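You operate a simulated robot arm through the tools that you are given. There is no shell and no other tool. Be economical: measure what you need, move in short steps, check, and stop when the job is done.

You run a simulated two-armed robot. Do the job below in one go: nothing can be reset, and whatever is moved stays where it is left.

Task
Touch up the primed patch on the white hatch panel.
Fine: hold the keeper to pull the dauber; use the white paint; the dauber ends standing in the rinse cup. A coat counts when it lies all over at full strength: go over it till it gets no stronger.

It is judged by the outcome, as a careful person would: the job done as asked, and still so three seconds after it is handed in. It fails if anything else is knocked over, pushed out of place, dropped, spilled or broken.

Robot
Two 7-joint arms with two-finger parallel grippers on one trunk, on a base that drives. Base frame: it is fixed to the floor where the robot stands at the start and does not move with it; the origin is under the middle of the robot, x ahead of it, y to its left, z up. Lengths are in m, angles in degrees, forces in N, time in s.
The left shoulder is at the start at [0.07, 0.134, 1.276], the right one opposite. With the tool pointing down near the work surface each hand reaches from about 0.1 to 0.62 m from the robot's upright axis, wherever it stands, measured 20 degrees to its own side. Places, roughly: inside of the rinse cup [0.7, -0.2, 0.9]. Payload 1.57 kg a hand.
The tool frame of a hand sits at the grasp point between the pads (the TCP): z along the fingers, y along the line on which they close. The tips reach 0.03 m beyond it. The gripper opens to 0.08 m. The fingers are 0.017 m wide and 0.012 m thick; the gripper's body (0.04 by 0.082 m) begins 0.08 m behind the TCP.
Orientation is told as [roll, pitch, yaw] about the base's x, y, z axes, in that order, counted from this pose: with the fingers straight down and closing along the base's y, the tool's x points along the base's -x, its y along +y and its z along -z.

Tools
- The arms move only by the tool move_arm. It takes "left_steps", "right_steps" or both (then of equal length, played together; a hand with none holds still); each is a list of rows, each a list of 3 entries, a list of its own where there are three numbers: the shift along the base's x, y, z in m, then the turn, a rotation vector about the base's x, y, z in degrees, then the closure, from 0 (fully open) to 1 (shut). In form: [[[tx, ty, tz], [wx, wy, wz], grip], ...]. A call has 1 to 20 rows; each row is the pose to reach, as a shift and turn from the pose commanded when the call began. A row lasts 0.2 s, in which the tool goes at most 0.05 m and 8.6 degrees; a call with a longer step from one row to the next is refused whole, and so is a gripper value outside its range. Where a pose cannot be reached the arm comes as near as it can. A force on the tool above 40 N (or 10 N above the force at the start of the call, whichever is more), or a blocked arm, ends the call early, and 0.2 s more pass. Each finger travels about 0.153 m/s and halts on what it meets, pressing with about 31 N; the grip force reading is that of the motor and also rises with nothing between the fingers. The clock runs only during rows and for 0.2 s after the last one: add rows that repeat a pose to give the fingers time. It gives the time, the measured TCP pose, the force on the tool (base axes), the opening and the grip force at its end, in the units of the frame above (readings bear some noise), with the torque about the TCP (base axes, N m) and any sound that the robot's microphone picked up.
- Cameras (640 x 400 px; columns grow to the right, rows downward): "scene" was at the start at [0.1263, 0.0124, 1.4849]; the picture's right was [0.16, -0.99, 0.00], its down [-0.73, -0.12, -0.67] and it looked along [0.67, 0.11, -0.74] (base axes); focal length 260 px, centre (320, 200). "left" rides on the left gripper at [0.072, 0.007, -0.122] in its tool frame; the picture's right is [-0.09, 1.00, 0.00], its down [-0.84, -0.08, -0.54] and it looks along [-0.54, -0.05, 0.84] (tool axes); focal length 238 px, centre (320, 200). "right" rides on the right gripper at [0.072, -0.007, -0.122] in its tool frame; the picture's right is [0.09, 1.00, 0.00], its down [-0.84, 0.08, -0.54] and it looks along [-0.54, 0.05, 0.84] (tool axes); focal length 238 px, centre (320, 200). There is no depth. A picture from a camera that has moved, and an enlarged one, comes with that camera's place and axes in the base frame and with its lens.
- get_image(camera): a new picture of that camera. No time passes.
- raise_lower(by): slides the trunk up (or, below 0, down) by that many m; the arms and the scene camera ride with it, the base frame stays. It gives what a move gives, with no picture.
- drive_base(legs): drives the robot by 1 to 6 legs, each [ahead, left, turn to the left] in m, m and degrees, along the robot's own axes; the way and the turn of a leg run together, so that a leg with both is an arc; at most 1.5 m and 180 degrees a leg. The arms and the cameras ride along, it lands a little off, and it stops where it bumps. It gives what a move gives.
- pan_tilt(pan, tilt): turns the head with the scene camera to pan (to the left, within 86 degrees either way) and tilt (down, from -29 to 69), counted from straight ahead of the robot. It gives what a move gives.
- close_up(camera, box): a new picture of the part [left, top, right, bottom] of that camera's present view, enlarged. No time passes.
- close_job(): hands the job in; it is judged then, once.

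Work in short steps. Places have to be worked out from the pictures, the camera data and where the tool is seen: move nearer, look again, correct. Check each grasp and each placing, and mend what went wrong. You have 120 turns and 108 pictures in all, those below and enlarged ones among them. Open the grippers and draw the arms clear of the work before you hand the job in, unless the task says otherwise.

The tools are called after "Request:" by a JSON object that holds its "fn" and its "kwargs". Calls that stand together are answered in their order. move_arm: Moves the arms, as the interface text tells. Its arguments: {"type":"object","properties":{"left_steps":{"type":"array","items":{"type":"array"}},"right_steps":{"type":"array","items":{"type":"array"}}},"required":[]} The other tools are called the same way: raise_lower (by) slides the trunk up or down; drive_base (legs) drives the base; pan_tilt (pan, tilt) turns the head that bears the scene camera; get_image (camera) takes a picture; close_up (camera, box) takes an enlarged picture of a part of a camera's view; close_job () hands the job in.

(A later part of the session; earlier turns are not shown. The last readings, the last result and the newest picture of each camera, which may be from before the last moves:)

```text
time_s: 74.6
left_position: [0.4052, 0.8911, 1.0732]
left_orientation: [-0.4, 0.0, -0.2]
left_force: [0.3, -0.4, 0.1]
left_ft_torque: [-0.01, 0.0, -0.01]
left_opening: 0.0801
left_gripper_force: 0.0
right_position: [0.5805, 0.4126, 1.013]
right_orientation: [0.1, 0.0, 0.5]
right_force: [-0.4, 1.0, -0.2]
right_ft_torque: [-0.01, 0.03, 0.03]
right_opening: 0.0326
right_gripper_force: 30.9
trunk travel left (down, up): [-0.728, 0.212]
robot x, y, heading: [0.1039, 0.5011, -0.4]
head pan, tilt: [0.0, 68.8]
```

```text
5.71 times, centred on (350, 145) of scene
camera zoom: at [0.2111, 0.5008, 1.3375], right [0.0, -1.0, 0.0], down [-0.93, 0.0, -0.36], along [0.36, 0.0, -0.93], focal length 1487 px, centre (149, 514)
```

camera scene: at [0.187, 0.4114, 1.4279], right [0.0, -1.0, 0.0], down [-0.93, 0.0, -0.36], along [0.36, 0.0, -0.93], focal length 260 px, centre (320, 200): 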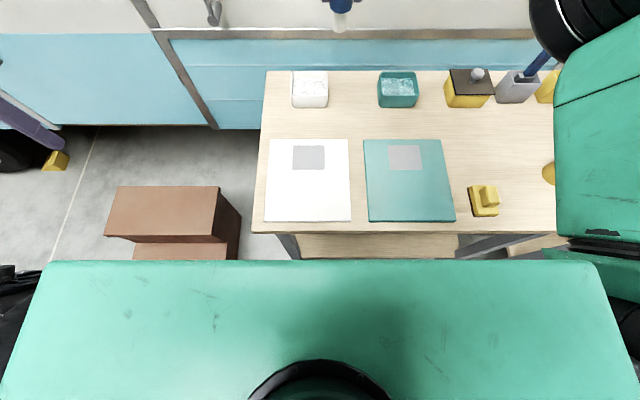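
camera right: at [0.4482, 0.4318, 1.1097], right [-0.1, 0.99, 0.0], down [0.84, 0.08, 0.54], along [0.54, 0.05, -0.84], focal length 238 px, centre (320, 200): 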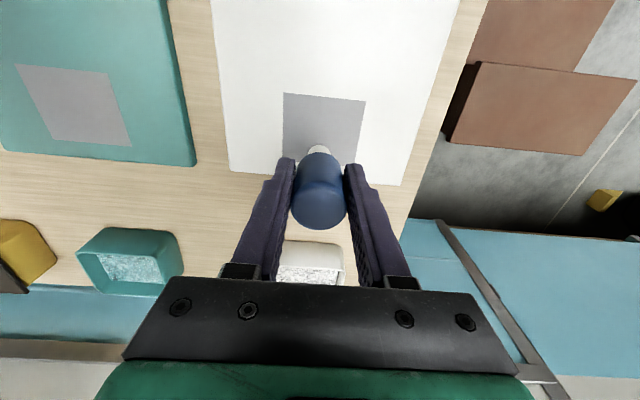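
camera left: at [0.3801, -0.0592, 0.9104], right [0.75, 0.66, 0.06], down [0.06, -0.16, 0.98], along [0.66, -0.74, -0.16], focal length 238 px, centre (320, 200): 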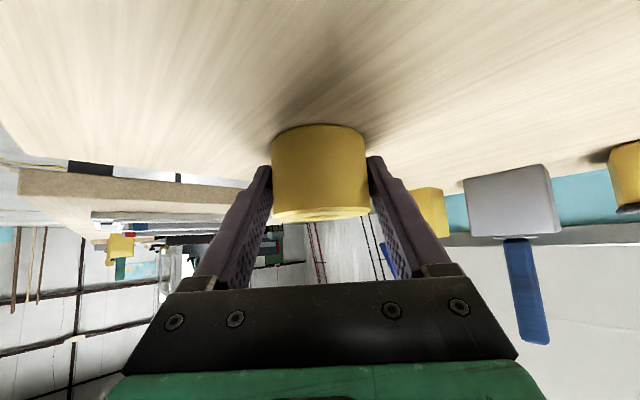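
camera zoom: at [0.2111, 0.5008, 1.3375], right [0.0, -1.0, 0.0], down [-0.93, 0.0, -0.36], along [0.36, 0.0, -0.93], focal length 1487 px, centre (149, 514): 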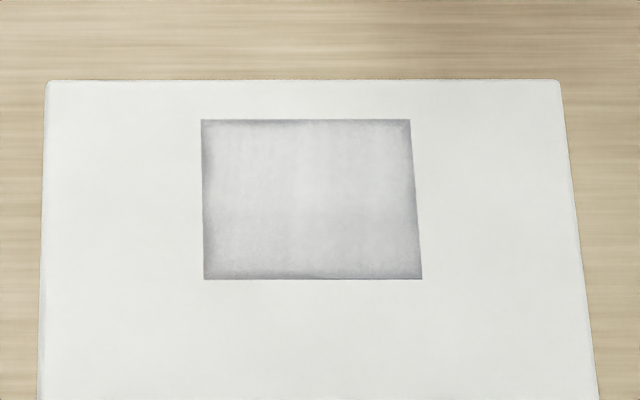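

Even that one stroke covers broadly; only the rim remains weak. Now a perimeter pass about 1 cm inside the edges.

Request:
{"fn": "move_arm", "kwargs": {"right_steps": [[[-0.03, 0, -0.03], [0, 0, 0], 1], [[-0.034, 0, -0.07], [0, 0, 0], 1], [[-0.034, -0.001, -0.0805], [0, 0, 0], 1], [[-0.034, 0.014, -0.0805], [0, 0, 0], 1], [[-0.034, 0.029, -0.0805], [0, 0, 0], 1], [[-0.034, 0.043, -0.0805], [0, 0, 0], 1], [[-0.034, 0.057, -0.0805], [0, 0, 0], 1], [[-0.05, 0.057, -0.0805], [0, 0, 0], 1], [[-0.067, 0.057, -0.0805], [0, 0, 0], 1], [[-0.084, 0.057, -0.0805], [0, 0, 0], 1], [[-0.084, 0.043, -0.0805], [0, 0, 0], 1], [[-0.084, 0.029, -0.0805], [0, 0, 0], 1], [[-0.084, 0.014, -0.0805], [0, 0, 0], 1], [[-0.084, -0.001, -0.0805], [0, 0, 0], 1], [[-0.067, -0.001, -0.0805], [0, 0, 0], 1], [[-0.05, -0.001, -0.0805], [0, 0, 0], 1], [[-0.034, -0.001, -0.0805], [0, 0, 0], 1], [[-0.034, 0, -0.06], [0, 0, 0], 1], [[-0.005, 0, -0.03], [0, 0, 0], 1], [[0.02, 0, 0], [0, 0, 0], 1]]}}

Request:
{"fn": "close_up", "kwargs": {"camera": "scene", "box": [300, 110, 400, 180]}}

```text
time_s: 78.8
left_position: [0.4051, 0.8901, 1.0734]
left_orientation: [-0.4, -0.1, -0.1]
left_force: [-1.1, 0.4, -1.3]
left_ft_torque: [-0.02, 0.01, -0.04]
left_opening: 0.0799
left_gripper_force: 0.0
right_position: [0.6001, 0.4137, 1.0148]
right_orientation: [0.1, 0.0, 0.4]
right_force: [0.6, -0.6, -0.6]
right_ft_torque: [-0.01, 0.02, -0.02]
right_opening: 0.0327
right_gripper_force: 31.2
trunk travel left (down, up): [-0.728, 0.212]
robot x, y, heading: [0.11, 0.5014, -0.1]
head pan, tilt: [0.0, 68.8]
```

```text
5.71 times, centred on (350, 145) of scene
camera zoom: at [0.211, 0.5007, 1.3375], right [0.0, -1.0, 0.0], down [-0.93, 0.0, -0.36], along [0.36, 0.0, -0.93], focal length 1487 px, centre (149, 514)
```

zoom: 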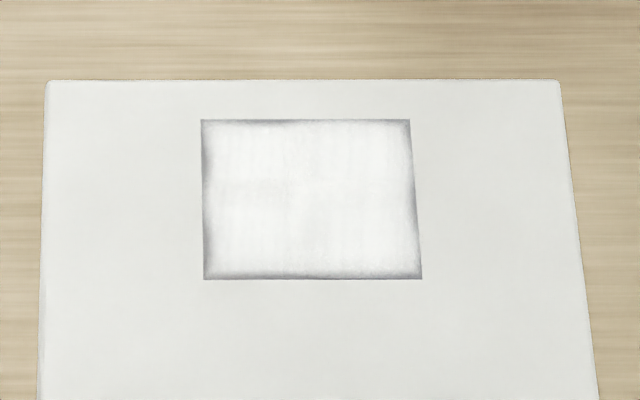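

The middle is strong; the rim is still thin. Another perimeter pass right at the edges (≈4 mm inside).

Request:
{"fn": "move_arm", "kwargs": {"right_steps": [[[-0.03, -0.005, -0.03], [0, 0, 0], 1], [[-0.0475, -0.0077, -0.065], [0, 0, 0], 1], [[-0.0475, -0.0077, -0.0808], [0, 0, 0], 1], [[-0.0475, 0.01, -0.0808], [0, 0, 0], 1], [[-0.0475, 0.028, -0.0808], [0, 0, 0], 1], [[-0.0475, 0.046, -0.0808], [0, 0, 0], 1], [[-0.0475, 0.0633, -0.0808], [0, 0, 0], 1], [[-0.063, 0.0633, -0.0808], [0, 0, 0], 1], [[-0.0785, 0.0633, -0.0808], [0, 0, 0], 1], [[-0.094, 0.0633, -0.0808], [0, 0, 0], 1], [[-0.1095, 0.0633, -0.0808], [0, 0, 0], 1], [[-0.1095, 0.046, -0.0808], [0, 0, 0], 1], [[-0.1095, 0.028, -0.0808], [0, 0, 0], 1], [[-0.1095, 0.01, -0.0808], [0, 0, 0], 1], [[-0.1095, -0.0077, -0.0808], [0, 0, 0], 1], [[-0.094, -0.0077, -0.0808], [0, 0, 0], 1], [[-0.0785, -0.0077, -0.0808], [0, 0, 0], 1], [[-0.063, -0.0077, -0.0808], [0, 0, 0], 1], [[-0.0475, -0.0077, -0.0808], [0, 0, 0], 1], [[-0.0475, -0.0077, -0.04], [0, 0, 0], 1]]}}

Request:
{"fn": "move_arm", "kwargs": {"right_steps": [[[0.03, 0.005, 0.02], [0, 0, 0], 1], [[0.06, 0.01, 0.04], [0, 0, 0], 1]]}}

Request:
{"fn": "close_up", "kwargs": {"camera": "scene", "box": [300, 110, 400, 180]}}

```text
time_s: 83.0
left_position: [0.4038, 0.89, 1.0744]
left_orientation: [-0.3, -0.1, 0.0]
left_force: [-0.2, 0.7, 0.7]
left_ft_torque: [0.02, -0.01, 0.01]
left_opening: 0.0799
left_gripper_force: 0.0
right_position: [0.5537, 0.4033, 0.9761]
right_orientation: [-0.1, 0.0, 0.5]
right_force: [0.0, 0.4, -0.2]
right_ft_torque: [-0.03, -0.01, 0.01]
right_opening: 0.0328
right_gripper_force: 30.6
trunk travel left (down, up): [-0.728, 0.212]
robot x, y, heading: [0.104, 0.5027, -0.2]
head pan, tilt: [0.0, 68.8]
```

```text
time_s: 83.6
left_position: [0.406, 0.8896, 1.0724]
left_orientation: [-0.3, 0.0, -0.1]
left_force: [0.4, 0.8, -0.7]
left_ft_torque: [-0.01, 0.02, -0.02]
left_opening: 0.0799
left_gripper_force: 0.1
right_position: [0.615, 0.4148, 1.0165]
right_orientation: [0.0, 0.0, 0.4]
right_force: [0.7, 0.7, -0.2]
right_ft_torque: [0.02, 0.03, 0.03]
right_opening: 0.0327
right_gripper_force: 31.1
trunk travel left (down, up): [-0.728, 0.212]
robot x, y, heading: [0.1066, 0.4989, -0.2]
head pan, tilt: [0.0, 68.8]
```

```text
5.71 times, centred on (350, 145) of scene
camera zoom: at [0.2108, 0.5012, 1.3375], right [0.0, -1.0, 0.0], down [-0.93, 0.0, -0.36], along [0.36, 0.0, -0.93], focal length 1487 px, centre (149, 514)
```

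zoom: 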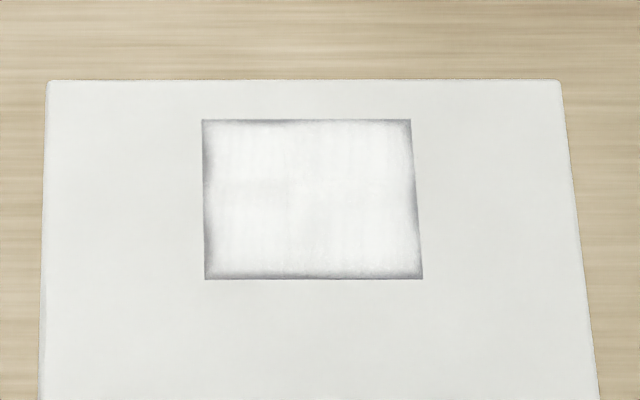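

No change in that pass — the dauber is probably out of paint. I go dip again on the white pad.

Request:
{"fn": "move_arm", "kwargs": {"right_steps": [[[0.03, 0.01, 0.0], [0, -4, 0], 1], [[0.06, 0.02, 0.0], [0, -8, 0], 1], [[0.085, 0.029, -0.005], [0, -12, 0], 1], [[0.088, 0.029, -0.025], [0, -12, 0], 1], [[0.088, 0.029, -0.05], [0, -12, 0], 1], [[0.088, 0.029, -0.06], [0, -12, 0], 1], [[0.088, 0.029, -0.0635], [0, -12, 0], 1], [[0.088, 0.029, -0.0635], [0, -12, 0], 1]]}}

```text
time_s: 85.4
left_position: [0.4046, 0.8889, 1.072]
left_orientation: [-0.3, -0.1, 0.0]
left_force: [-0.4, -0.1, 0.2]
left_ft_torque: [0.04, 0.0, 0.0]
left_opening: 0.0797
left_gripper_force: 0.1
right_position: [0.7022, 0.4431, 0.9509]
right_orientation: [0.0, -12.0, 0.5]
right_force: [0.2, 0.2, -0.4]
right_ft_torque: [-0.01, 0.0, -0.03]
right_opening: 0.0329
right_gripper_force: 31.2
trunk travel left (down, up): [-0.728, 0.212]
robot x, y, heading: [0.1083, 0.4992, -0.1]
head pan, tilt: [0.0, 68.8]
```

No contact force yet (the dauber slid a few mm up in the grip earlier). Lower by mm steps until a light force shows.

Request:
{"fn": "move_arm", "kwargs": {"right_steps": [[[0, 0, -0.0015], [0, 0, 0], 1], [[0, 0, -0.003], [0, 0, 0], 1], [[0, 0, -0.003], [0, 0, 0], 1]]}}

```text
time_s: 86.2
left_position: [0.4033, 0.8895, 1.0736]
left_orientation: [-0.4, -0.1, -0.1]
left_force: [-0.8, -0.6, 0.2]
left_ft_torque: [0.03, 0.01, 0.02]
left_opening: 0.08
left_gripper_force: 0.0
right_position: [0.7022, 0.4431, 0.9494]
right_orientation: [0.0, -12.3, 0.6]
right_force: [2.7, -0.9, 7.3]
right_ft_torque: [-0.04, -0.26, -0.02]
right_opening: 0.0325
right_gripper_force: 30.5
trunk travel left (down, up): [-0.728, 0.212]
robot x, y, heading: [0.1108, 0.5029, -0.4]
head pan, tilt: [0.0, 68.8]
```

7 N on the pad. A small swirl, then lift and return upright to hover by the patch.

Request:
{"fn": "move_arm", "kwargs": {"right_steps": [[[0, 0.006, 0], [0, 0, 0], 1], [[0.004, 0, 0], [0, 0, 0], 1], [[0, -0.006, 0], [0, 0, 0], 1], [[0, 0, 0], [0, 0, 0], 1], [[0, 0, 0.03], [0, 0, 0], 1], [[0, 0, 0.06], [0, 0, 0], 1], [[-0.03, -0.01, 0.066], [0, 4, 0], 1], [[-0.06, -0.02, 0.066], [0, 8, 0], 1], [[-0.1, -0.029, 0.066], [0, 12, 0], 1], [[-0.1, -0.029, 0.066], [0, 12, 0], 1]]}}

Request:
{"fn": "close_up", "kwargs": {"camera": "right", "box": [240, 40, 400, 240]}}

```text
time_s: 88.4
left_position: [0.4052, 0.8892, 1.0743]
left_orientation: [-0.3, 0.0, 0.0]
left_force: [0.3, 0.3, -0.2]
left_ft_torque: [0.01, 0.01, -0.02]
left_opening: 0.08
left_gripper_force: 0.0
right_position: [0.6023, 0.4152, 1.0137]
right_orientation: [-0.1, 0.0, 0.5]
right_force: [-0.1, -0.7, -0.4]
right_ft_torque: [-0.01, 0.0, 0.02]
right_opening: 0.0325
right_gripper_force: 31.4
trunk travel left (down, up): [-0.728, 0.212]
robot x, y, heading: [0.1056, 0.5018, -0.0]
head pan, tilt: [0.0, 68.8]
```

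```text
2.00 times, centred on (320, 140) of right
camera zoom: at [0.5306, 0.4084, 1.1364], right [-0.1, 0.99, 0.0], down [0.84, 0.08, 0.54], along [0.54, 0.05, -0.84], focal length 477 px, centre (320, 320)
```

zoom: 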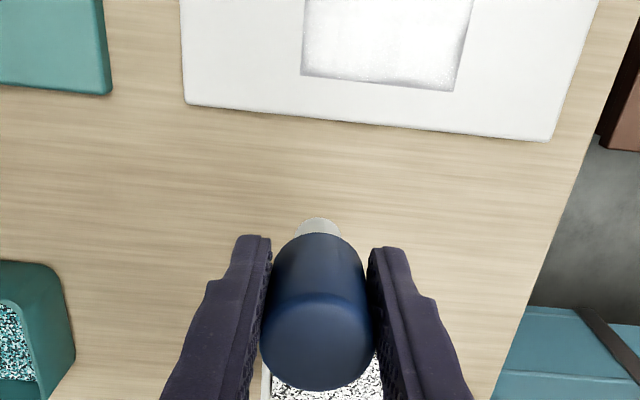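

Second loaded pass around the edges, with slightly more pressure.

Request:
{"fn": "move_arm", "kwargs": {"right_steps": [[[-0.03, -0.005, -0.03], [0, 0, 0], 1], [[-0.048, -0.01, -0.065], [0, 0, 0], 1], [[-0.048, -0.01, -0.081], [0, 0, 0], 1], [[-0.048, 0.008, -0.081], [0, 0, 0], 1], [[-0.048, 0.026, -0.081], [0, 0, 0], 1], [[-0.048, 0.044, -0.081], [0, 0, 0], 1], [[-0.048, 0.061, -0.081], [0, 0, 0], 1], [[-0.063, 0.061, -0.081], [0, 0, 0], 1], [[-0.079, 0.061, -0.081], [0, 0, 0], 1], [[-0.094, 0.061, -0.081], [0, 0, 0], 1], [[-0.11, 0.061, -0.081], [0, 0, 0], 1], [[-0.11, 0.044, -0.081], [0, 0, 0], 1], [[-0.11, 0.026, -0.081], [0, 0, 0], 1], [[-0.11, 0.008, -0.081], [0, 0, 0], 1], [[-0.11, -0.01, -0.081], [0, 0, 0], 1], [[-0.094, -0.01, -0.081], [0, 0, 0], 1], [[-0.079, -0.01, -0.081], [0, 0, 0], 1], [[-0.063, -0.01, -0.081], [0, 0, 0], 1], [[-0.048, -0.01, -0.081], [0, 0, 0], 1]]}}

Request:
{"fn": "move_arm", "kwargs": {"right_steps": [[[0, 0, 0.03], [0, 0, 0], 1], [[0.03, 0.005, 0.06], [0, 0, 0], 1], [[0.06, 0.01, 0.08], [0, 0, 0], 1]]}}

Request:
{"fn": "close_up", "kwargs": {"camera": "scene", "box": [300, 110, 400, 180]}}

```text
time_s: 92.4
left_position: [0.4032, 0.8897, 1.0744]
left_orientation: [-0.4, -0.2, 0.0]
left_force: [-0.3, -0.7, -1.2]
left_ft_torque: [0.02, 0.0, -0.03]
left_opening: 0.08
left_gripper_force: 0.0
right_position: [0.5531, 0.4029, 0.9333]
right_orientation: [0.1, -0.1, 0.5]
right_force: [-5.2, -0.7, 11.9]
right_ft_torque: [-0.05, 0.31, 0.03]
right_opening: 0.0322
right_gripper_force: 31.0
trunk travel left (down, up): [-0.728, 0.212]
robot x, y, heading: [0.1036, 0.5027, -0.1]
head pan, tilt: [0.0, 68.8]
```

```text
time_s: 93.2
left_position: [0.4067, 0.8908, 1.073]
left_orientation: [-0.4, 0.0, -0.1]
left_force: [0.2, 0.2, 0.9]
left_ft_torque: [-0.04, 0.03, 0.04]
left_opening: 0.08
left_gripper_force: 0.0
right_position: [0.6146, 0.415, 1.0138]
right_orientation: [0.0, 0.1, 0.5]
right_force: [-1.4, 0.1, -0.9]
right_ft_torque: [-0.01, 0.01, 0.0]
right_opening: 0.0327
right_gripper_force: 31.2
trunk travel left (down, up): [-0.728, 0.212]
robot x, y, heading: [0.1044, 0.4999, -0.5]
head pan, tilt: [0.0, 68.8]
```

```text
5.71 times, centred on (350, 145) of scene
camera zoom: at [0.2116, 0.5008, 1.3374], right [0.0, -1.0, 0.0], down [-0.93, 0.0, -0.36], along [0.36, 0.0, -0.93], focal length 1487 px, centre (149, 514)
```

zoom: 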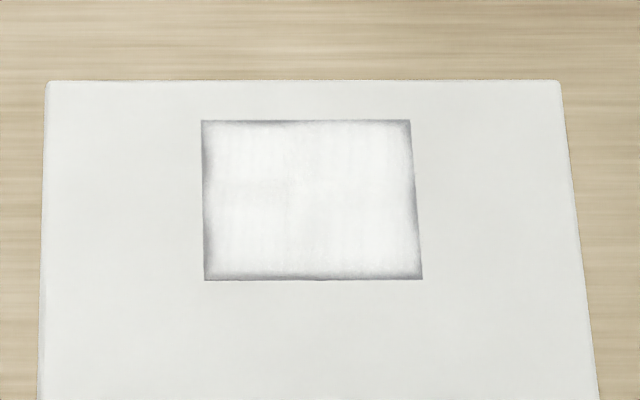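

The 12 N edge pass changed nothing, so the rim shading seems to be part of how the coat looks at full strength. I check with a tighter zoom.

Request:
{"fn": "close_up", "kwargs": {"camera": "scene", "box": [328, 126, 378, 164]}}

Request:
{"fn": "move_arm", "kwargs": {"right_steps": [[[-0.04, 0.0, 0.02], [0, 0, 0], 1], [[-0.08, 0.0, 0.04], [0, 0, 0], 1], [[-0.12, 0, 0.05], [0, 0, 0], 1], [[-0.15, -0.04, 0.05], [0, 0, 0], 1], [[-0.16, -0.08, 0.05], [0, 0, 0], 1]]}}

Request:
{"fn": "get_image", "kwargs": {"camera": "right"}}

```text
10.53 times, centred on (353, 145) of scene
camera zoom: at [0.2116, 0.5008, 1.3374], right [0.0, -1.0, 0.0], down [-0.93, 0.0, -0.36], along [0.36, 0.0, -0.93], focal length 2739 px, centre (-27, 779)
```

zoom: 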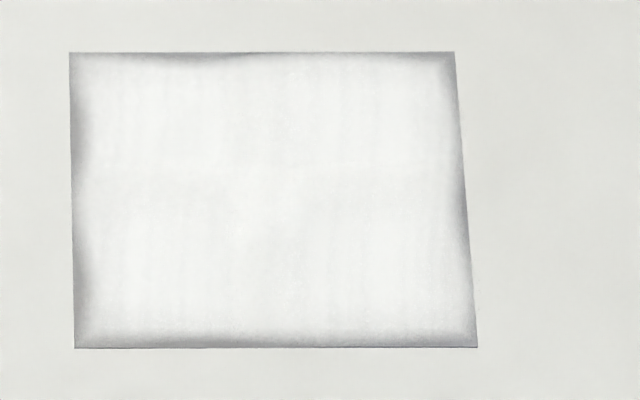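

```text
time_s: 94.4
left_position: [0.4034, 0.8877, 1.0739]
left_orientation: [-0.2, -0.1, -0.1]
left_force: [0.0, 0.1, -0.3]
left_ft_torque: [0.04, 0.0, 0.02]
left_opening: 0.08
left_gripper_force: 0.1
right_position: [0.4526, 0.335, 1.0626]
right_orientation: [0.0, 0.0, 0.6]
right_force: [-0.3, -0.2, -0.6]
right_ft_torque: [0.02, 0.04, -0.02]
right_opening: 0.0325
right_gripper_force: 30.9
trunk travel left (down, up): [-0.728, 0.212]
robot x, y, heading: [0.1112, 0.5048, -0.4]
head pan, tilt: [0.0, 68.8]
```

```text
47 pictures are left
camera right: at [0.38, 0.3271, 1.1833], right [-0.1, 0.99, 0.0], down [0.84, 0.08, 0.54], along [0.54, 0.06, -0.84], focal length 238 px, centre (320, 200)
```

right: 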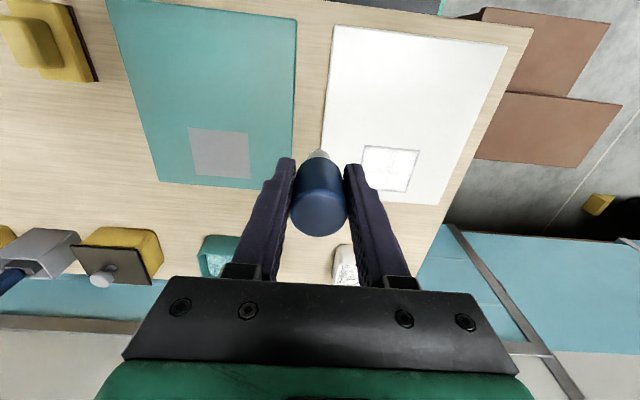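

The interior looks even. To be sure that it's saturated I'll do one more full raster with the loaded dauber, then compare.

Request:
{"fn": "move_arm", "kwargs": {"right_steps": [[[0.02, 0.035, -0.03], [0, 0, 0], 1], [[0.046, 0.07, -0.05], [0, 0, 0], 1], [[0.046, 0.076, -0.095], [0, 0, 0], 1], [[0.046, 0.076, -0.1303], [0, 0, 0], 1], [[0.046, 0.096, -0.1303], [0, 0, 0], 1], [[0.046, 0.116, -0.1303], [0, 0, 0], 1], [[0.046, 0.135, -0.1303], [0, 0, 0], 1], [[0.058, 0.135, -0.1303], [0, 0, 0], 1], [[0.058, 0.116, -0.1303], [0, 0, 0], 1], [[0.058, 0.096, -0.1303], [0, 0, 0], 1], [[0.058, 0.076, -0.1303], [0, 0, 0], 1], [[0.07, 0.076, -0.1303], [0, 0, 0], 1], [[0.07, 0.096, -0.1303], [0, 0, 0], 1], [[0.07, 0.116, -0.1303], [0, 0, 0], 1], [[0.07, 0.135, -0.1303], [0, 0, 0], 1], [[0.082, 0.135, -0.1303], [0, 0, 0], 1], [[0.082, 0.116, -0.1303], [0, 0, 0], 1], [[0.082, 0.096, -0.1303], [0, 0, 0], 1], [[0.082, 0.076, -0.1303], [0, 0, 0], 1], [[0.094, 0.076, -0.1303], [0, 0, 0], 1]]}}

Request:
{"fn": "move_arm", "kwargs": {"right_steps": [[[0, 0.02, 0], [0, 0, 0], 1], [[0, 0.04, 0], [0, 0, 0], 1], [[0, 0.059, 0], [0, 0, 0], 1], [[0.009, 0.068, 0], [0, 0, 0], 1], [[0.009, 0.05, 0], [0, 0, 0], 1], [[0.009, 0.03, 0], [0, 0, 0], 1], [[0.009, 0.01, 0], [0, 0, 0], 1], [[0.009, -0.009, 0], [0, 0, 0], 1], [[-0.01, -0.009, 0], [0, 0, 0], 1], [[-0.03, -0.009, 0], [0, 0, 0], 1], [[-0.05, -0.009, 0], [0, 0, 0], 1], [[-0.058, -0.009, 0], [0, 0, 0], 1], [[-0.058, 0.01, 0], [0, 0, 0], 1], [[-0.058, 0.03, 0], [0, 0, 0], 1], [[-0.058, 0.05, 0], [0, 0, 0], 1], [[-0.058, 0.068, 0], [0, 0, 0], 1], [[-0.04, 0.068, 0], [0, 0, 0], 1], [[-0.02, 0.068, 0], [0, 0, 0], 1], [[0, 0.068, 0], [0, 0, 0], 1], [[0.009, 0.068, 0], [0, 0, 0], 1]]}}

Request:
{"fn": "move_arm", "kwargs": {"right_steps": [[[0, 0, 0.03], [0, 0, 0], 1], [[0.03, -0.02, 0.06], [0, 0, 0], 1], [[0.06, -0.05, 0.08], [0, 0, 0], 1]]}}

Request:
{"fn": "close_up", "kwargs": {"camera": "scene", "box": [328, 126, 378, 164]}}

```text
refused: row 1 steps farther than a row can; nothing moved
```

```text
time_s: 98.6
left_position: [0.4056, 0.8892, 1.0733]
left_orientation: [-0.4, -0.1, -0.1]
left_force: [1.1, 1.0, -0.5]
left_ft_torque: [0.04, -0.01, -0.01]
left_opening: 0.0798
left_gripper_force: 0.1
right_position: [0.4616, 0.4014, 1.0641]
right_orientation: [0.0, 0.0, 0.5]
right_force: [-0.4, -0.4, 0.1]
right_ft_torque: [0.01, -0.01, 0.01]
right_opening: 0.0323
right_gripper_force: 30.9
trunk travel left (down, up): [-0.728, 0.212]
robot x, y, heading: [0.104, 0.5015, -0.0]
head pan, tilt: [0.0, 68.8]
```

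```text
time_s: 99.4
left_position: [0.4042, 0.8876, 1.0747]
left_orientation: [-0.3, -0.1, -0.1]
left_force: [1.1, -0.4, -0.1]
left_ft_torque: [0.03, -0.01, 0.0]
left_opening: 0.0799
left_gripper_force: 0.0
right_position: [0.5208, 0.3489, 1.1443]
right_orientation: [0.1, 0.1, 0.5]
right_force: [0.0, -1.1, -0.5]
right_ft_torque: [-0.01, 0.02, -0.01]
right_opening: 0.0321
right_gripper_force: 30.8
trunk travel left (down, up): [-0.728, 0.212]
robot x, y, heading: [0.1045, 0.5038, -0.4]
head pan, tilt: [0.0, 68.8]
```

```text
10.53 times, centred on (353, 145) of scene
camera zoom: at [0.2107, 0.4984, 1.3375], right [0.0, -1.0, 0.0], down [-0.93, 0.0, -0.36], along [0.36, 0.0, -0.93], focal length 2739 px, centre (-27, 779)
```

zoom: 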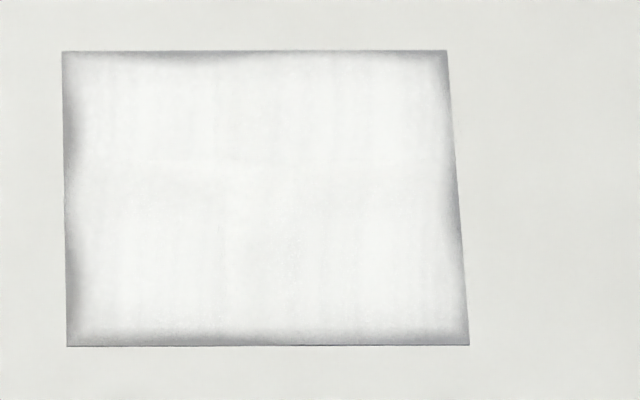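

The first raster call was refused (row step too long) so those motions ran harmlessly in the air. Redo it, one call at a time.

Request:
{"fn": "move_arm", "kwargs": {"right_steps": [[[-0.01, 0.02, -0.04], [0, 0, 0], 1], [[-0.02, 0.04, -0.08], [0, 0, 0], 1], [[-0.023, 0.055, -0.12], [0, 0, 0], 1], [[-0.023, 0.058, -0.165], [0, 0, 0], 1], [[-0.023, 0.058, -0.2], [0, 0, 0], 1], [[-0.023, 0.058, -0.2103], [0, 0, 0], 1], [[-0.023, 0.078, -0.2103], [0, 0, 0], 1], [[-0.023, 0.098, -0.2103], [0, 0, 0], 1], [[-0.023, 0.117, -0.2103], [0, 0, 0], 1], [[-0.011, 0.117, -0.2103], [0, 0, 0], 1], [[-0.011, 0.098, -0.2103], [0, 0, 0], 1], [[-0.011, 0.078, -0.2103], [0, 0, 0], 1], [[-0.011, 0.058, -0.2103], [0, 0, 0], 1], [[0.001, 0.058, -0.2103], [0, 0, 0], 1], [[0.001, 0.078, -0.2103], [0, 0, 0], 1], [[0.001, 0.098, -0.2103], [0, 0, 0], 1], [[0.001, 0.117, -0.2103], [0, 0, 0], 1], [[0.013, 0.117, -0.2103], [0, 0, 0], 1], [[0.013, 0.0875, -0.2103], [0, 0, 0], 1], [[0.013, 0.058, -0.2103], [0, 0, 0], 1]]}}

```text
time_s: 103.6
left_position: [0.4033, 0.8884, 1.0748]
left_orientation: [-0.4, 0.0, -0.1]
left_force: [0.4, 0.0, -0.4]
left_ft_torque: [0.0, 0.01, 0.0]
left_opening: 0.0799
left_gripper_force: 0.0
right_position: [0.5337, 0.4084, 0.9332]
right_orientation: [0.1, -0.1, 0.5]
right_force: [1.1, 0.4, 7.8]
right_ft_torque: [0.06, -0.05, 0.03]
right_opening: 0.0326
right_gripper_force: 30.9
trunk travel left (down, up): [-0.728, 0.212]
robot x, y, heading: [0.1057, 0.5033, -0.0]
head pan, tilt: [0.0, 68.8]
```

The raster runs in good contact (8 N). Finish the last row and the edges.

Request:
{"fn": "move_arm", "kwargs": {"right_steps": [[[0.012, 0, 0], [0, 0, 0], 1], [[0.012, 0.03, 0], [0, 0, 0], 1], [[0.012, 0.059, 0], [0, 0, 0], 1], [[0.019, 0.066, 0], [0, 0, 0], 1], [[0.019, 0.04, 0], [0, 0, 0], 1], [[0.019, 0.015, 0], [0, 0, 0], 1], [[0.019, -0.007, 0], [0, 0, 0], 1], [[0, -0.007, 0], [0, 0, 0], 1], [[-0.02, -0.007, 0], [0, 0, 0], 1], [[-0.045, -0.007, 0], [0, 0, 0], 1], [[-0.045, 0.015, 0], [0, 0, 0], 1], [[-0.045, 0.04, 0], [0, 0, 0], 1], [[-0.045, 0.066, 0], [0, 0, 0], 1], [[-0.025, 0.066, 0], [0, 0, 0], 1], [[0, 0.066, 0], [0, 0, 0], 1], [[0.019, 0.066, 0], [0, 0, 0], 1], [[0.019, 0.066, 0.03], [0, 0, 0], 1], [[0.05, 0.05, 0.06], [0, 0, 0], 1], [[0.08, 0.03, 0.08], [0, 0, 0], 1]]}}

Request:
{"fn": "close_up", "kwargs": {"camera": "scene", "box": [328, 126, 378, 164]}}

```text
time_s: 107.6
left_position: [0.4062, 0.8895, 1.0732]
left_orientation: [-0.4, 0.0, 0.0]
left_force: [0.4, 0.0, 0.6]
left_ft_torque: [-0.02, 0.0, -0.03]
left_opening: 0.0799
left_gripper_force: 0.1
right_position: [0.6168, 0.4407, 1.0134]
right_orientation: [0.1, 0.0, 0.5]
right_force: [0.0, -0.6, -1.0]
right_ft_torque: [0.05, 0.01, -0.03]
right_opening: 0.0327
right_gripper_force: 31.4
trunk travel left (down, up): [-0.728, 0.212]
robot x, y, heading: [0.1067, 0.4993, -0.1]
head pan, tilt: [0.0, 68.8]
```

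```text
10.53 times, centred on (353, 145) of scene
camera zoom: at [0.2115, 0.4997, 1.3374], right [0.0, -1.0, 0.0], down [-0.93, 0.0, -0.36], along [0.36, 0.0, -0.93], focal length 2739 px, centre (-27, 779)
```

zoom: 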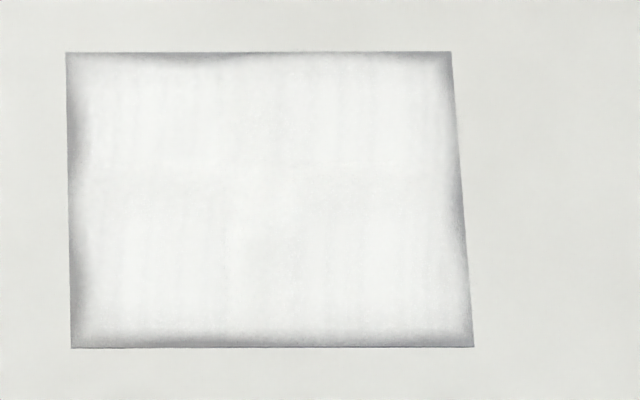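

Identical after another loaded pass, so the coat is at full strength. Next: the rinse cup. I pull the hand back and up, then drive right 0.6 m.

Request:
{"fn": "move_arm", "kwargs": {"right_steps": [[[-0.03, 0, 0.035], [0, 0, 0], 1], [[-0.06, 0, 0.07], [0, 0, 0], 1], [[-0.09, 0, 0.1], [0, 0, 0], 1], [[-0.12, 0, 0.12], [0, 0, 0], 1]]}}

Request:
{"fn": "drive_base", "kwargs": {"legs": [[0, -0.6, 0]]}}

Request:
{"fn": "get_image", "kwargs": {"camera": "scene"}}

Request:
{"fn": "get_image", "kwargs": {"camera": "right"}}

```text
time_s: 108.6
left_position: [0.4026, 0.8901, 1.0734]
left_orientation: [-0.4, -0.2, 0.0]
left_force: [0.0, 0.0, -1.0]
left_ft_torque: [-0.01, -0.03, -0.06]
left_opening: 0.0797
left_gripper_force: 0.1
right_position: [0.4954, 0.4392, 1.1338]
right_orientation: [-0.1, -0.1, 0.4]
right_force: [-0.4, 0.8, -0.5]
right_ft_torque: [-0.01, 0.0, 0.02]
right_opening: 0.0327
right_gripper_force: 31.1
trunk travel left (down, up): [-0.728, 0.212]
robot x, y, heading: [0.1088, 0.5013, -0.3]
head pan, tilt: [0.0, 68.8]
```

```text
time_s: 112.1
left_position: [0.4019, 0.2753, 1.0735]
left_orientation: [-0.3, -0.1, -0.3]
left_force: [0.0, 0.5, -0.1]
left_ft_torque: [-0.04, -0.03, 0.01]
left_opening: 0.0803
left_gripper_force: 0.1
right_position: [0.4934, -0.1737, 1.1343]
right_orientation: [0.0, 0.0, 0.2]
right_force: [0.1, -0.3, -0.1]
right_ft_torque: [-0.03, 0.02, -0.03]
right_opening: 0.0325
right_gripper_force: 31.0
trunk travel left (down, up): [-0.728, 0.212]
robot x, y, heading: [0.1034, -0.1127, -0.4]
head pan, tilt: [0.0, 68.8]
```

```text
44 pictures are left
camera scene: at [0.2072, -0.113, 1.3376], right [-0.01, -1.0, 0.0], down [-0.93, 0.01, -0.36], along [0.36, 0.0, -0.93], focal length 260 px, centre (320, 200)
```

scene: 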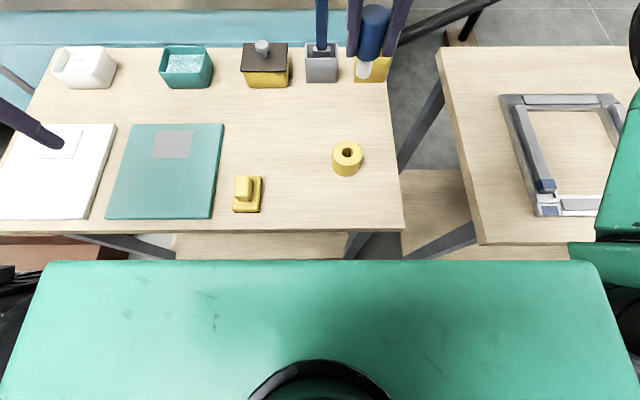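

```text
43 pictures are left
camera right: at [0.4205, -0.1809, 1.2559], right [-0.1, 1.0, 0.0], down [0.84, 0.08, 0.54], along [0.54, 0.05, -0.84], focal length 238 px, centre (320, 200)
```

right: 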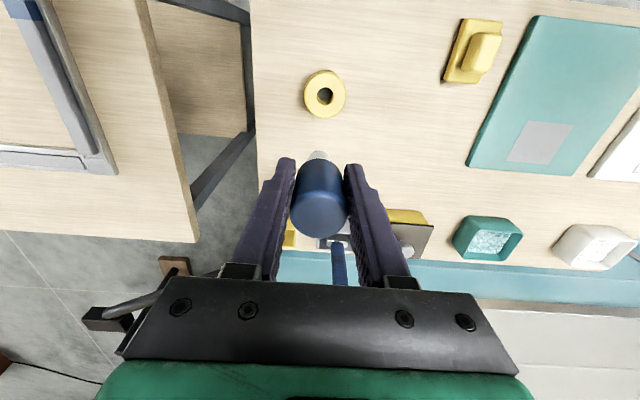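

I move the hand a bit right to unmask the cup for an accurate measurement.

Request:
{"fn": "move_arm", "kwargs": {"right_steps": [[[0, -0.04, 0], [0, 0, 0], 1], [[0, -0.08, 0], [0, 0, 0], 1], [[0, -0.12, 0], [0, 0, 0], 1], [[0, -0.15, 0], [0, 0, 0], 1]]}}

Request:
{"fn": "close_up", "kwargs": {"camera": "scene", "box": [290, 20, 410, 95]}}

Request:
{"fn": "close_up", "kwargs": {"camera": "right", "box": [280, 180, 460, 290]}}

```text
time_s: 113.1
left_position: [0.4025, 0.2739, 1.0751]
left_orientation: [-0.3, -0.2, -0.3]
left_force: [0.8, 0.0, -0.2]
left_ft_torque: [-0.04, 0.0, -0.02]
left_opening: 0.08
left_gripper_force: 0.1
right_position: [0.4919, -0.3296, 1.1316]
right_orientation: [0.1, -0.1, 0.4]
right_force: [0.2, -0.4, -0.2]
right_ft_torque: [0.0, 0.03, -0.01]
right_opening: 0.0329
right_gripper_force: 31.1
trunk travel left (down, up): [-0.728, 0.212]
robot x, y, heading: [0.0997, -0.1143, -0.6]
head pan, tilt: [0.0, 68.8]
```

```text
5.33 times, centred on (350, 58) of scene
camera zoom: at [0.2065, -0.1153, 1.3376], right [-0.01, -1.0, 0.0], down [-0.93, 0.01, -0.36], along [0.36, 0.0, -0.93], focal length 1388 px, centre (160, 960)
```

zoom: 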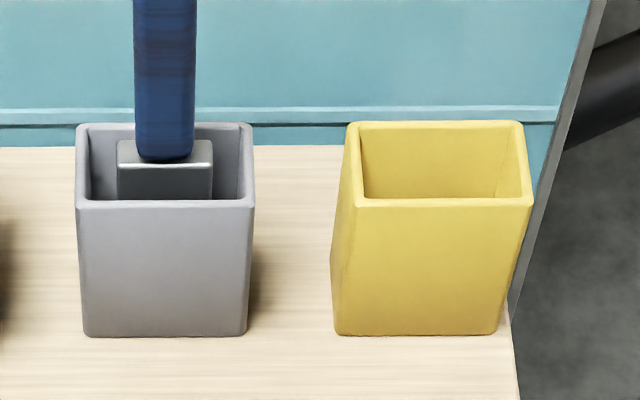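

```text
3.56 times, centred on (370, 235) of right
camera zoom: at [0.42, -0.3355, 1.2549], right [-0.1, 1.0, 0.0], down [0.84, 0.08, 0.54], along [0.54, 0.05, -0.84], focal length 848 px, centre (142, 76)
```

zoom: 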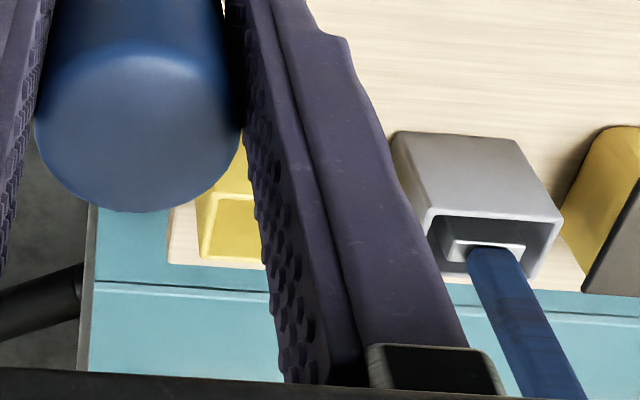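

Cup: x 0.699–0.746, y centre −0.235, rim 0.921; so it is narrow in x. I need the base ~3 cm further forward; check the gap to the table legs by panning the head.

Request:
{"fn": "pan_tilt", "kwargs": {"pan": -75, "tilt": 62}}

Request:
{"fn": "get_image", "kwargs": {"camera": "scene"}}

```text
time_s: 114.5
left_position: [0.4035, 0.2746, 1.0732]
left_orientation: [-0.5, -0.2, -0.4]
left_force: [0.1, 0.3, -0.1]
left_ft_torque: [-0.01, -0.01, 0.01]
left_opening: 0.0802
left_gripper_force: 0.1
right_position: [0.4931, -0.3268, 1.132]
right_orientation: [0.0, 0.0, 0.2]
right_force: [0.9, 0.5, -0.2]
right_ft_torque: [0.02, 0.0, 0.04]
right_opening: 0.0325
right_gripper_force: 30.5
trunk travel left (down, up): [-0.728, 0.212]
robot x, y, heading: [0.1029, -0.111, -0.7]
head pan, tilt: [-75.0, 62.0]
```

```text
40 pictures are left
camera scene: at [0.1675, -0.1757, 1.3447], right [-0.97, -0.25, 0.0], down [-0.22, 0.85, -0.47], along [0.12, -0.45, -0.88], focal length 260 px, centre (320, 200)
```

scene: 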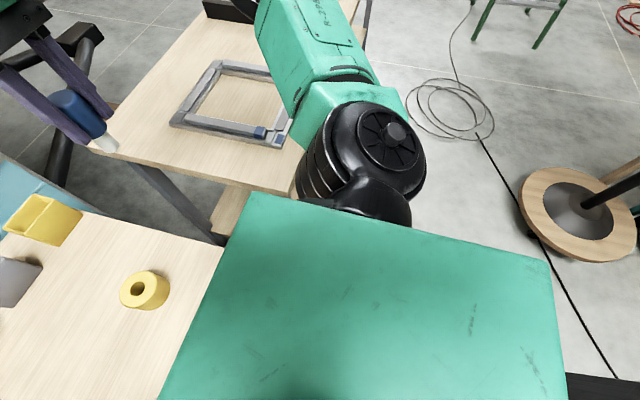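

The view is masked by the chest, so I'll advance the base in tiny legs, checking each for a bump; the designers' reach figure (0.62 m) implies this spot is approachable.

Request:
{"fn": "pan_tilt", "kwargs": {"pan": 0, "tilt": 69}}

Request:
{"fn": "drive_base", "kwargs": {"legs": [[0.015, 0, 0.5]]}}

Request:
{"fn": "drive_base", "kwargs": {"legs": [[0.012, 0, 0]]}}

```text
time_s: 116.0
left_position: [0.4037, 0.2747, 1.073]
left_orientation: [-0.5, -0.1, -0.5]
left_force: [0.8, 0.2, -0.2]
left_ft_torque: [-0.01, 0.0, 0.01]
left_opening: 0.0798
left_gripper_force: 0.1
right_position: [0.4943, -0.3279, 1.1329]
right_orientation: [0.0, -0.1, 0.2]
right_force: [0.4, 0.4, -1.0]
right_ft_torque: [0.02, -0.03, 0.05]
right_opening: 0.0324
right_gripper_force: 30.9
trunk travel left (down, up): [-0.728, 0.212]
robot x, y, heading: [0.1056, -0.1096, -0.3]
head pan, tilt: [0.0, 68.8]
```

```text
time_s: 116.8
left_position: [0.412, 0.2773, 1.0748]
left_orientation: [-0.4, -0.3, 0.0]
left_force: [0.0, 0.2, -0.1]
left_ft_torque: [0.0, -0.03, 0.01]
left_opening: 0.0803
left_gripper_force: 0.0
right_position: [0.5063, -0.3241, 1.1352]
right_orientation: [0.1, -0.2, 0.7]
right_force: [0.1, 0.3, -0.7]
right_ft_torque: [0.04, 0.0, -0.01]
right_opening: 0.0326
right_gripper_force: 30.8
trunk travel left (down, up): [-0.728, 0.212]
robot x, y, heading: [0.1176, -0.1139, -0.2]
head pan, tilt: [0.0, 68.8]
```

```text
time_s: 117.5
left_position: [0.4242, 0.2763, 1.0737]
left_orientation: [-0.3, -0.2, 0.2]
left_force: [-1.3, 0.7, -0.5]
left_ft_torque: [0.0, -0.01, -0.05]
left_opening: 0.08
left_gripper_force: 0.1
right_position: [0.519, -0.3238, 1.1339]
right_orientation: [0.0, -0.2, 0.6]
right_force: [-0.3, 0.0, 0.1]
right_ft_torque: [-0.01, -0.06, 0.02]
right_opening: 0.0326
right_gripper_force: 31.1
trunk travel left (down, up): [-0.728, 0.212]
robot x, y, heading: [0.132, -0.111, 0.2]
head pan, tilt: [0.0, 68.8]
```

No bump. One more small leg.

Request:
{"fn": "drive_base", "kwargs": {"legs": [[0.013, 0, 0]]}}

Request:
{"fn": "close_up", "kwargs": {"camera": "scene", "box": [290, 10, 410, 85]}}

```text
time_s: 118.3
left_position: [0.4366, 0.2768, 1.0752]
left_orientation: [-0.4, -0.2, 0.0]
left_force: [-0.8, 0.1, -0.3]
left_ft_torque: [0.01, -0.05, 0.0]
left_opening: 0.0798
left_gripper_force: 0.1
right_position: [0.531, -0.3243, 1.1337]
right_orientation: [0.0, -0.2, 0.7]
right_force: [-0.4, -0.2, -0.4]
right_ft_torque: [-0.02, -0.05, 0.01]
right_opening: 0.0327
right_gripper_force: 30.9
trunk travel left (down, up): [-0.728, 0.212]
robot x, y, heading: [0.1403, -0.1106, -0.1]
head pan, tilt: [0.0, 68.8]
```

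```text
5.33 times, centred on (350, 48) of scene
camera zoom: at [0.2434, -0.1133, 1.3379], right [0.0, -1.0, 0.0], down [-0.93, 0.0, -0.36], along [0.36, 0.0, -0.93], focal length 1388 px, centre (160, 1013)
```

zoom: 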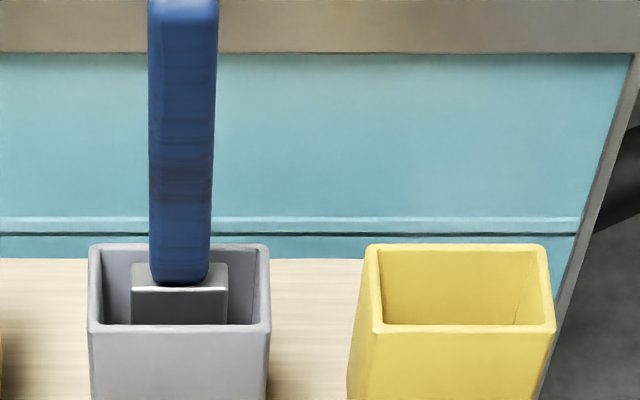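

Cup centre reads (0.721,−0.235). I bring the dauber above the cup, approaching from the right side away from the grey cup's tool.

Request:
{"fn": "move_arm", "kwargs": {"right_steps": [[[0.04, 0.01, 0], [0, 0, 0], 1], [[0.08, 0.03, 0], [0, 0, 0], 1], [[0.12, 0.05, -0.01], [0, 0, 0], 1], [[0.15, 0.07, -0.03], [0, 0, 0], 1], [[0.175, 0.085, -0.06], [0, 0, 0], 1], [[0.19, 0.089, -0.09], [0, 0, 0], 1], [[0.19, 0.089, -0.09], [0, 0, 0], 1]]}}

Request:
{"fn": "get_image", "kwargs": {"camera": "scene"}}

Request:
{"fn": "close_up", "kwargs": {"camera": "right", "box": [220, 80, 420, 240]}}

```text
time_s: 119.9
left_position: [0.4393, 0.2771, 1.073]
left_orientation: [-0.3, -0.1, 0.1]
left_force: [0.3, 0.1, 0.8]
left_ft_torque: [0.0, -0.03, -0.03]
left_opening: 0.08
left_gripper_force: 0.1
right_position: [0.7246, -0.2352, 1.0439]
right_orientation: [0.0, -0.1, 0.7]
right_force: [-0.3, -0.3, -1.5]
right_ft_torque: [0.01, 0.02, -0.03]
right_opening: 0.0326
right_gripper_force: 30.9
trunk travel left (down, up): [-0.728, 0.212]
robot x, y, heading: [0.1379, -0.1111, 0.3]
head pan, tilt: [0.0, 68.8]
```

```text
38 pictures are left
camera scene: at [0.2462, -0.1135, 1.3376], right [0.0, -1.0, 0.0], down [-0.93, 0.0, -0.36], along [0.36, 0.0, -0.93], focal length 260 px, centre (320, 200)
```

scene: 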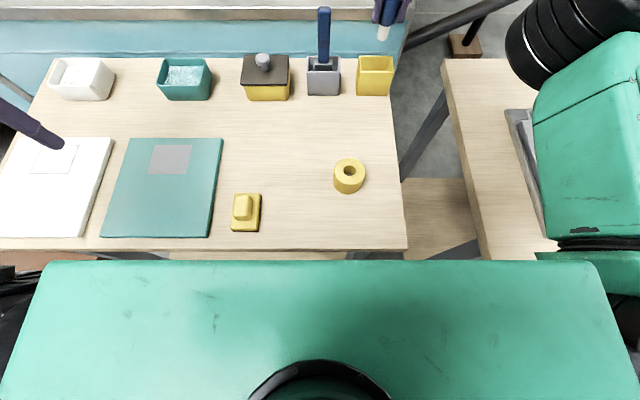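

```text
2.50 times, centred on (320, 160) of right
camera zoom: at [0.6511, -0.2422, 1.1659], right [-0.11, 0.99, 0.0], down [0.83, 0.09, 0.54], along [0.54, 0.06, -0.84], focal length 596 px, centre (320, 300)
```

zoom: 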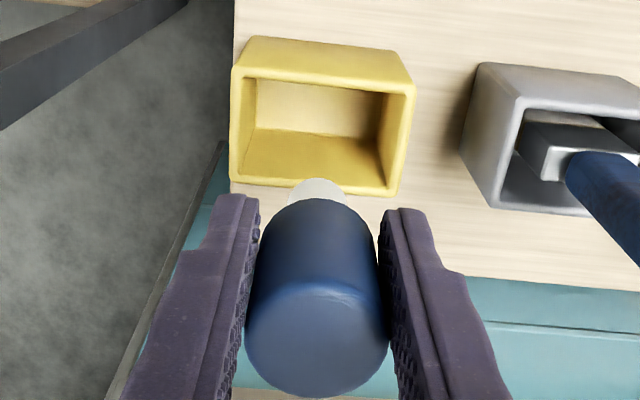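

From the wrist camera the cup's centre reads x≈0.729. Shift 4–5 mm and lower to just over the rim, then look again.

Request:
{"fn": "move_arm", "kwargs": {"right_steps": [[[0.0045, 0.001, -0.02], [0, 0, -0.7], 1], [[0.0045, 0.001, -0.04], [0, 0, -0.7], 1], [[0.0045, 0.001, -0.05], [0, 0, -0.7], 1]]}}

Request:
{"fn": "close_up", "kwargs": {"camera": "right", "box": [220, 60, 420, 240]}}

Request:
{"fn": "close_up", "kwargs": {"camera": "scene", "box": [330, 0, 430, 100]}}

```text
time_s: 120.7
left_position: [0.4381, 0.277, 1.0725]
left_orientation: [-0.4, 0.1, 0.1]
left_force: [-1.3, 0.3, 0.0]
left_ft_torque: [-0.01, 0.02, 0.01]
left_opening: 0.0799
left_gripper_force: 0.0
right_position: [0.7293, -0.233, 0.9927]
right_orientation: [-0.1, -0.1, -0.1]
right_force: [0.7, 0.6, -0.5]
right_ft_torque: [-0.04, 0.0, -0.03]
right_opening: 0.0328
right_gripper_force: 30.8
trunk travel left (down, up): [-0.728, 0.212]
robot x, y, heading: [0.1448, -0.113, 0.1]
head pan, tilt: [0.0, 68.8]
```

```text
2.22 times, centred on (320, 150) of right
camera zoom: at [0.6565, -0.2396, 1.1154], right [-0.09, 1.0, 0.0], down [0.84, 0.08, 0.54], along [0.54, 0.05, -0.84], focal length 530 px, centre (320, 311)
```

zoom: 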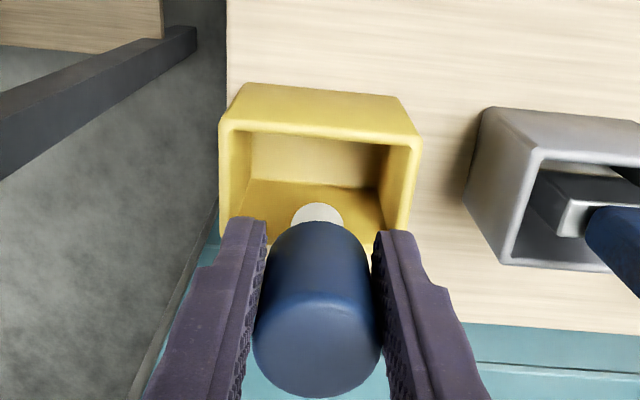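

```text
4.00 times, centred on (380, 50) of scene
camera zoom: at [0.2467, -0.1134, 1.3376], right [0.0, -1.0, 0.0], down [-0.93, 0.0, -0.36], along [0.36, 0.0, -0.93], focal length 1041 px, centre (80, 800)
```

zoom: 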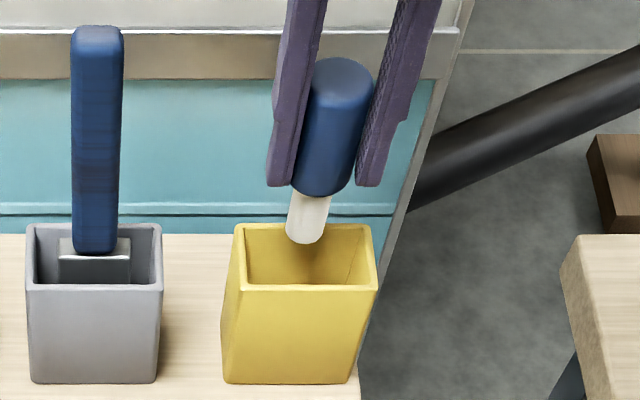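

Aligned within ~2 mm. Lower into the cup gradually and watch for side forces.

Request:
{"fn": "move_arm", "kwargs": {"right_steps": [[[0.001, -0.0015, -0.01], [0, 0, 0], 1], [[0.001, -0.0015, -0.02], [0, 0, 0], 1], [[0.001, -0.0015, -0.03], [0, 0, 0], 1], [[0.001, -0.0015, -0.04], [0, 0, 0], 1]]}}

Request:
{"fn": "close_up", "kwargs": {"camera": "right", "box": [220, 80, 420, 240]}}

Request:
{"fn": "close_up", "kwargs": {"camera": "scene", "box": [330, 0, 430, 100]}}

```text
time_s: 121.7
left_position: [0.4355, 0.2779, 1.0736]
left_orientation: [-0.4, -0.2, 0.1]
left_force: [-0.9, -0.3, 1.0]
left_ft_torque: [-0.03, 0.02, -0.01]
left_opening: 0.08
left_gripper_force: 0.1
right_position: [0.7261, -0.2328, 0.9653]
right_orientation: [0.5, -0.5, 0.0]
right_force: [-7.7, -0.6, 25.4]
right_ft_torque: [-0.05, -0.17, -0.01]
right_opening: 0.0322
right_gripper_force: 31.3
trunk travel left (down, up): [-0.728, 0.212]
robot x, y, heading: [0.1405, -0.1117, -0.1]
head pan, tilt: [0.0, 68.8]
stopped in row 4 (right hand): the force on the tool passed its limit (the readings are from after the stop); the commanded pose is now the measured one
```

```text
2.50 times, centred on (320, 160) of right
camera zoom: at [0.6533, -0.2407, 1.0867], right [-0.09, 1.0, 0.01], down [0.83, 0.07, 0.55], along [0.55, 0.06, -0.83], focal length 596 px, centre (320, 300)
```

zoom: 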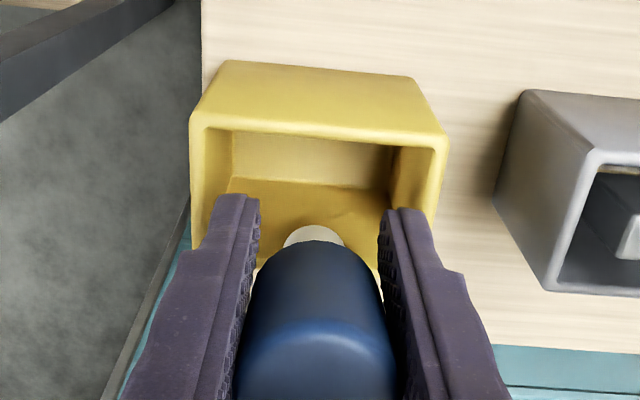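

```text
4.00 times, centred on (380, 50) of scene
camera zoom: at [0.2415, -0.1129, 1.3379], right [0.0, -1.0, 0.0], down [-0.93, 0.0, -0.37], along [0.37, 0.0, -0.93], focal length 1041 px, centre (80, 800)
```

zoom: 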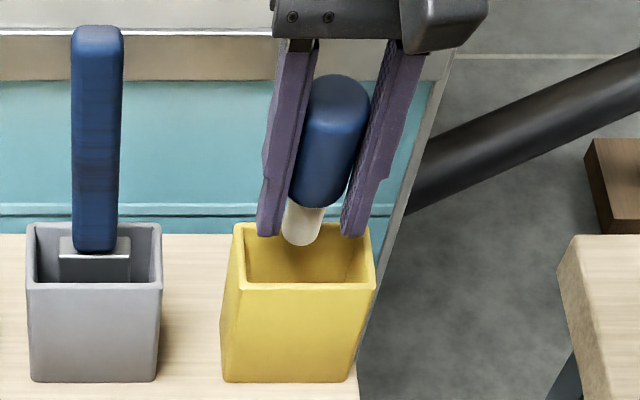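

The tip caught the far rim (it is swung ~8 mm forward) and slid up in the grip. I lift clear straight away and inspect the dauber's attitude.

Request:
{"fn": "move_arm", "kwargs": {"right_steps": [[[0, 0, 0.01], [0, 0, 0], 1], [[0, 0, 0.03], [0, 0, 0], 1], [[-0.01, 0, 0.05], [0, 0, 0], 1]]}}

Request:
{"fn": "close_up", "kwargs": {"camera": "right", "box": [220, 80, 420, 240]}}

Request:
{"fn": "close_up", "kwargs": {"camera": "scene", "box": [330, 0, 430, 100]}}

```text
time_s: 122.5
left_position: [0.4401, 0.2757, 1.0733]
left_orientation: [-0.5, -0.1, 0.1]
left_force: [-0.3, -0.5, 0.2]
left_ft_torque: [0.05, -0.01, -0.01]
left_opening: 0.0799
left_gripper_force: 0.1
right_position: [0.719, -0.2361, 1.0089]
right_orientation: [0.2, -0.2, 0.1]
right_force: [-0.7, 1.1, -0.4]
right_ft_torque: [-0.02, -0.01, 0.0]
right_opening: 0.0324
right_gripper_force: 30.7
trunk travel left (down, up): [-0.728, 0.212]
robot x, y, heading: [0.142, -0.1108, 0.1]
head pan, tilt: [0.0, 68.8]
```

```text
2.50 times, centred on (320, 160) of right
camera zoom: at [0.6458, -0.2418, 1.1309], right [-0.09, 1.0, 0.0], down [0.83, 0.08, 0.55], along [0.54, 0.05, -0.84], focal length 596 px, centre (320, 300)
```

zoom: 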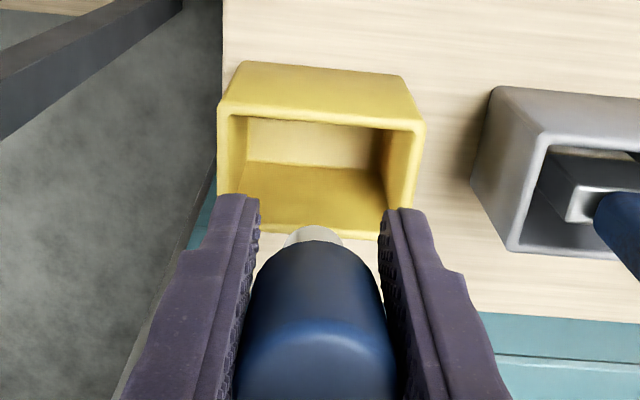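

```text
4.00 times, centred on (380, 50) of scene
camera zoom: at [0.2454, -0.1136, 1.3376], right [0.0, -1.0, 0.0], down [-0.93, 0.0, -0.36], along [0.36, 0.0, -0.93], focal length 1041 px, centre (80, 800)
```

zoom: 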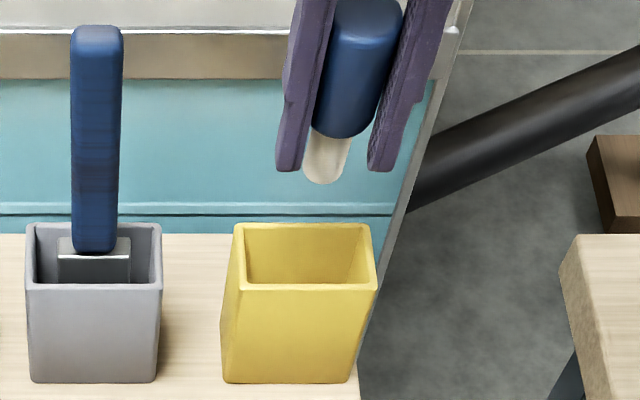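

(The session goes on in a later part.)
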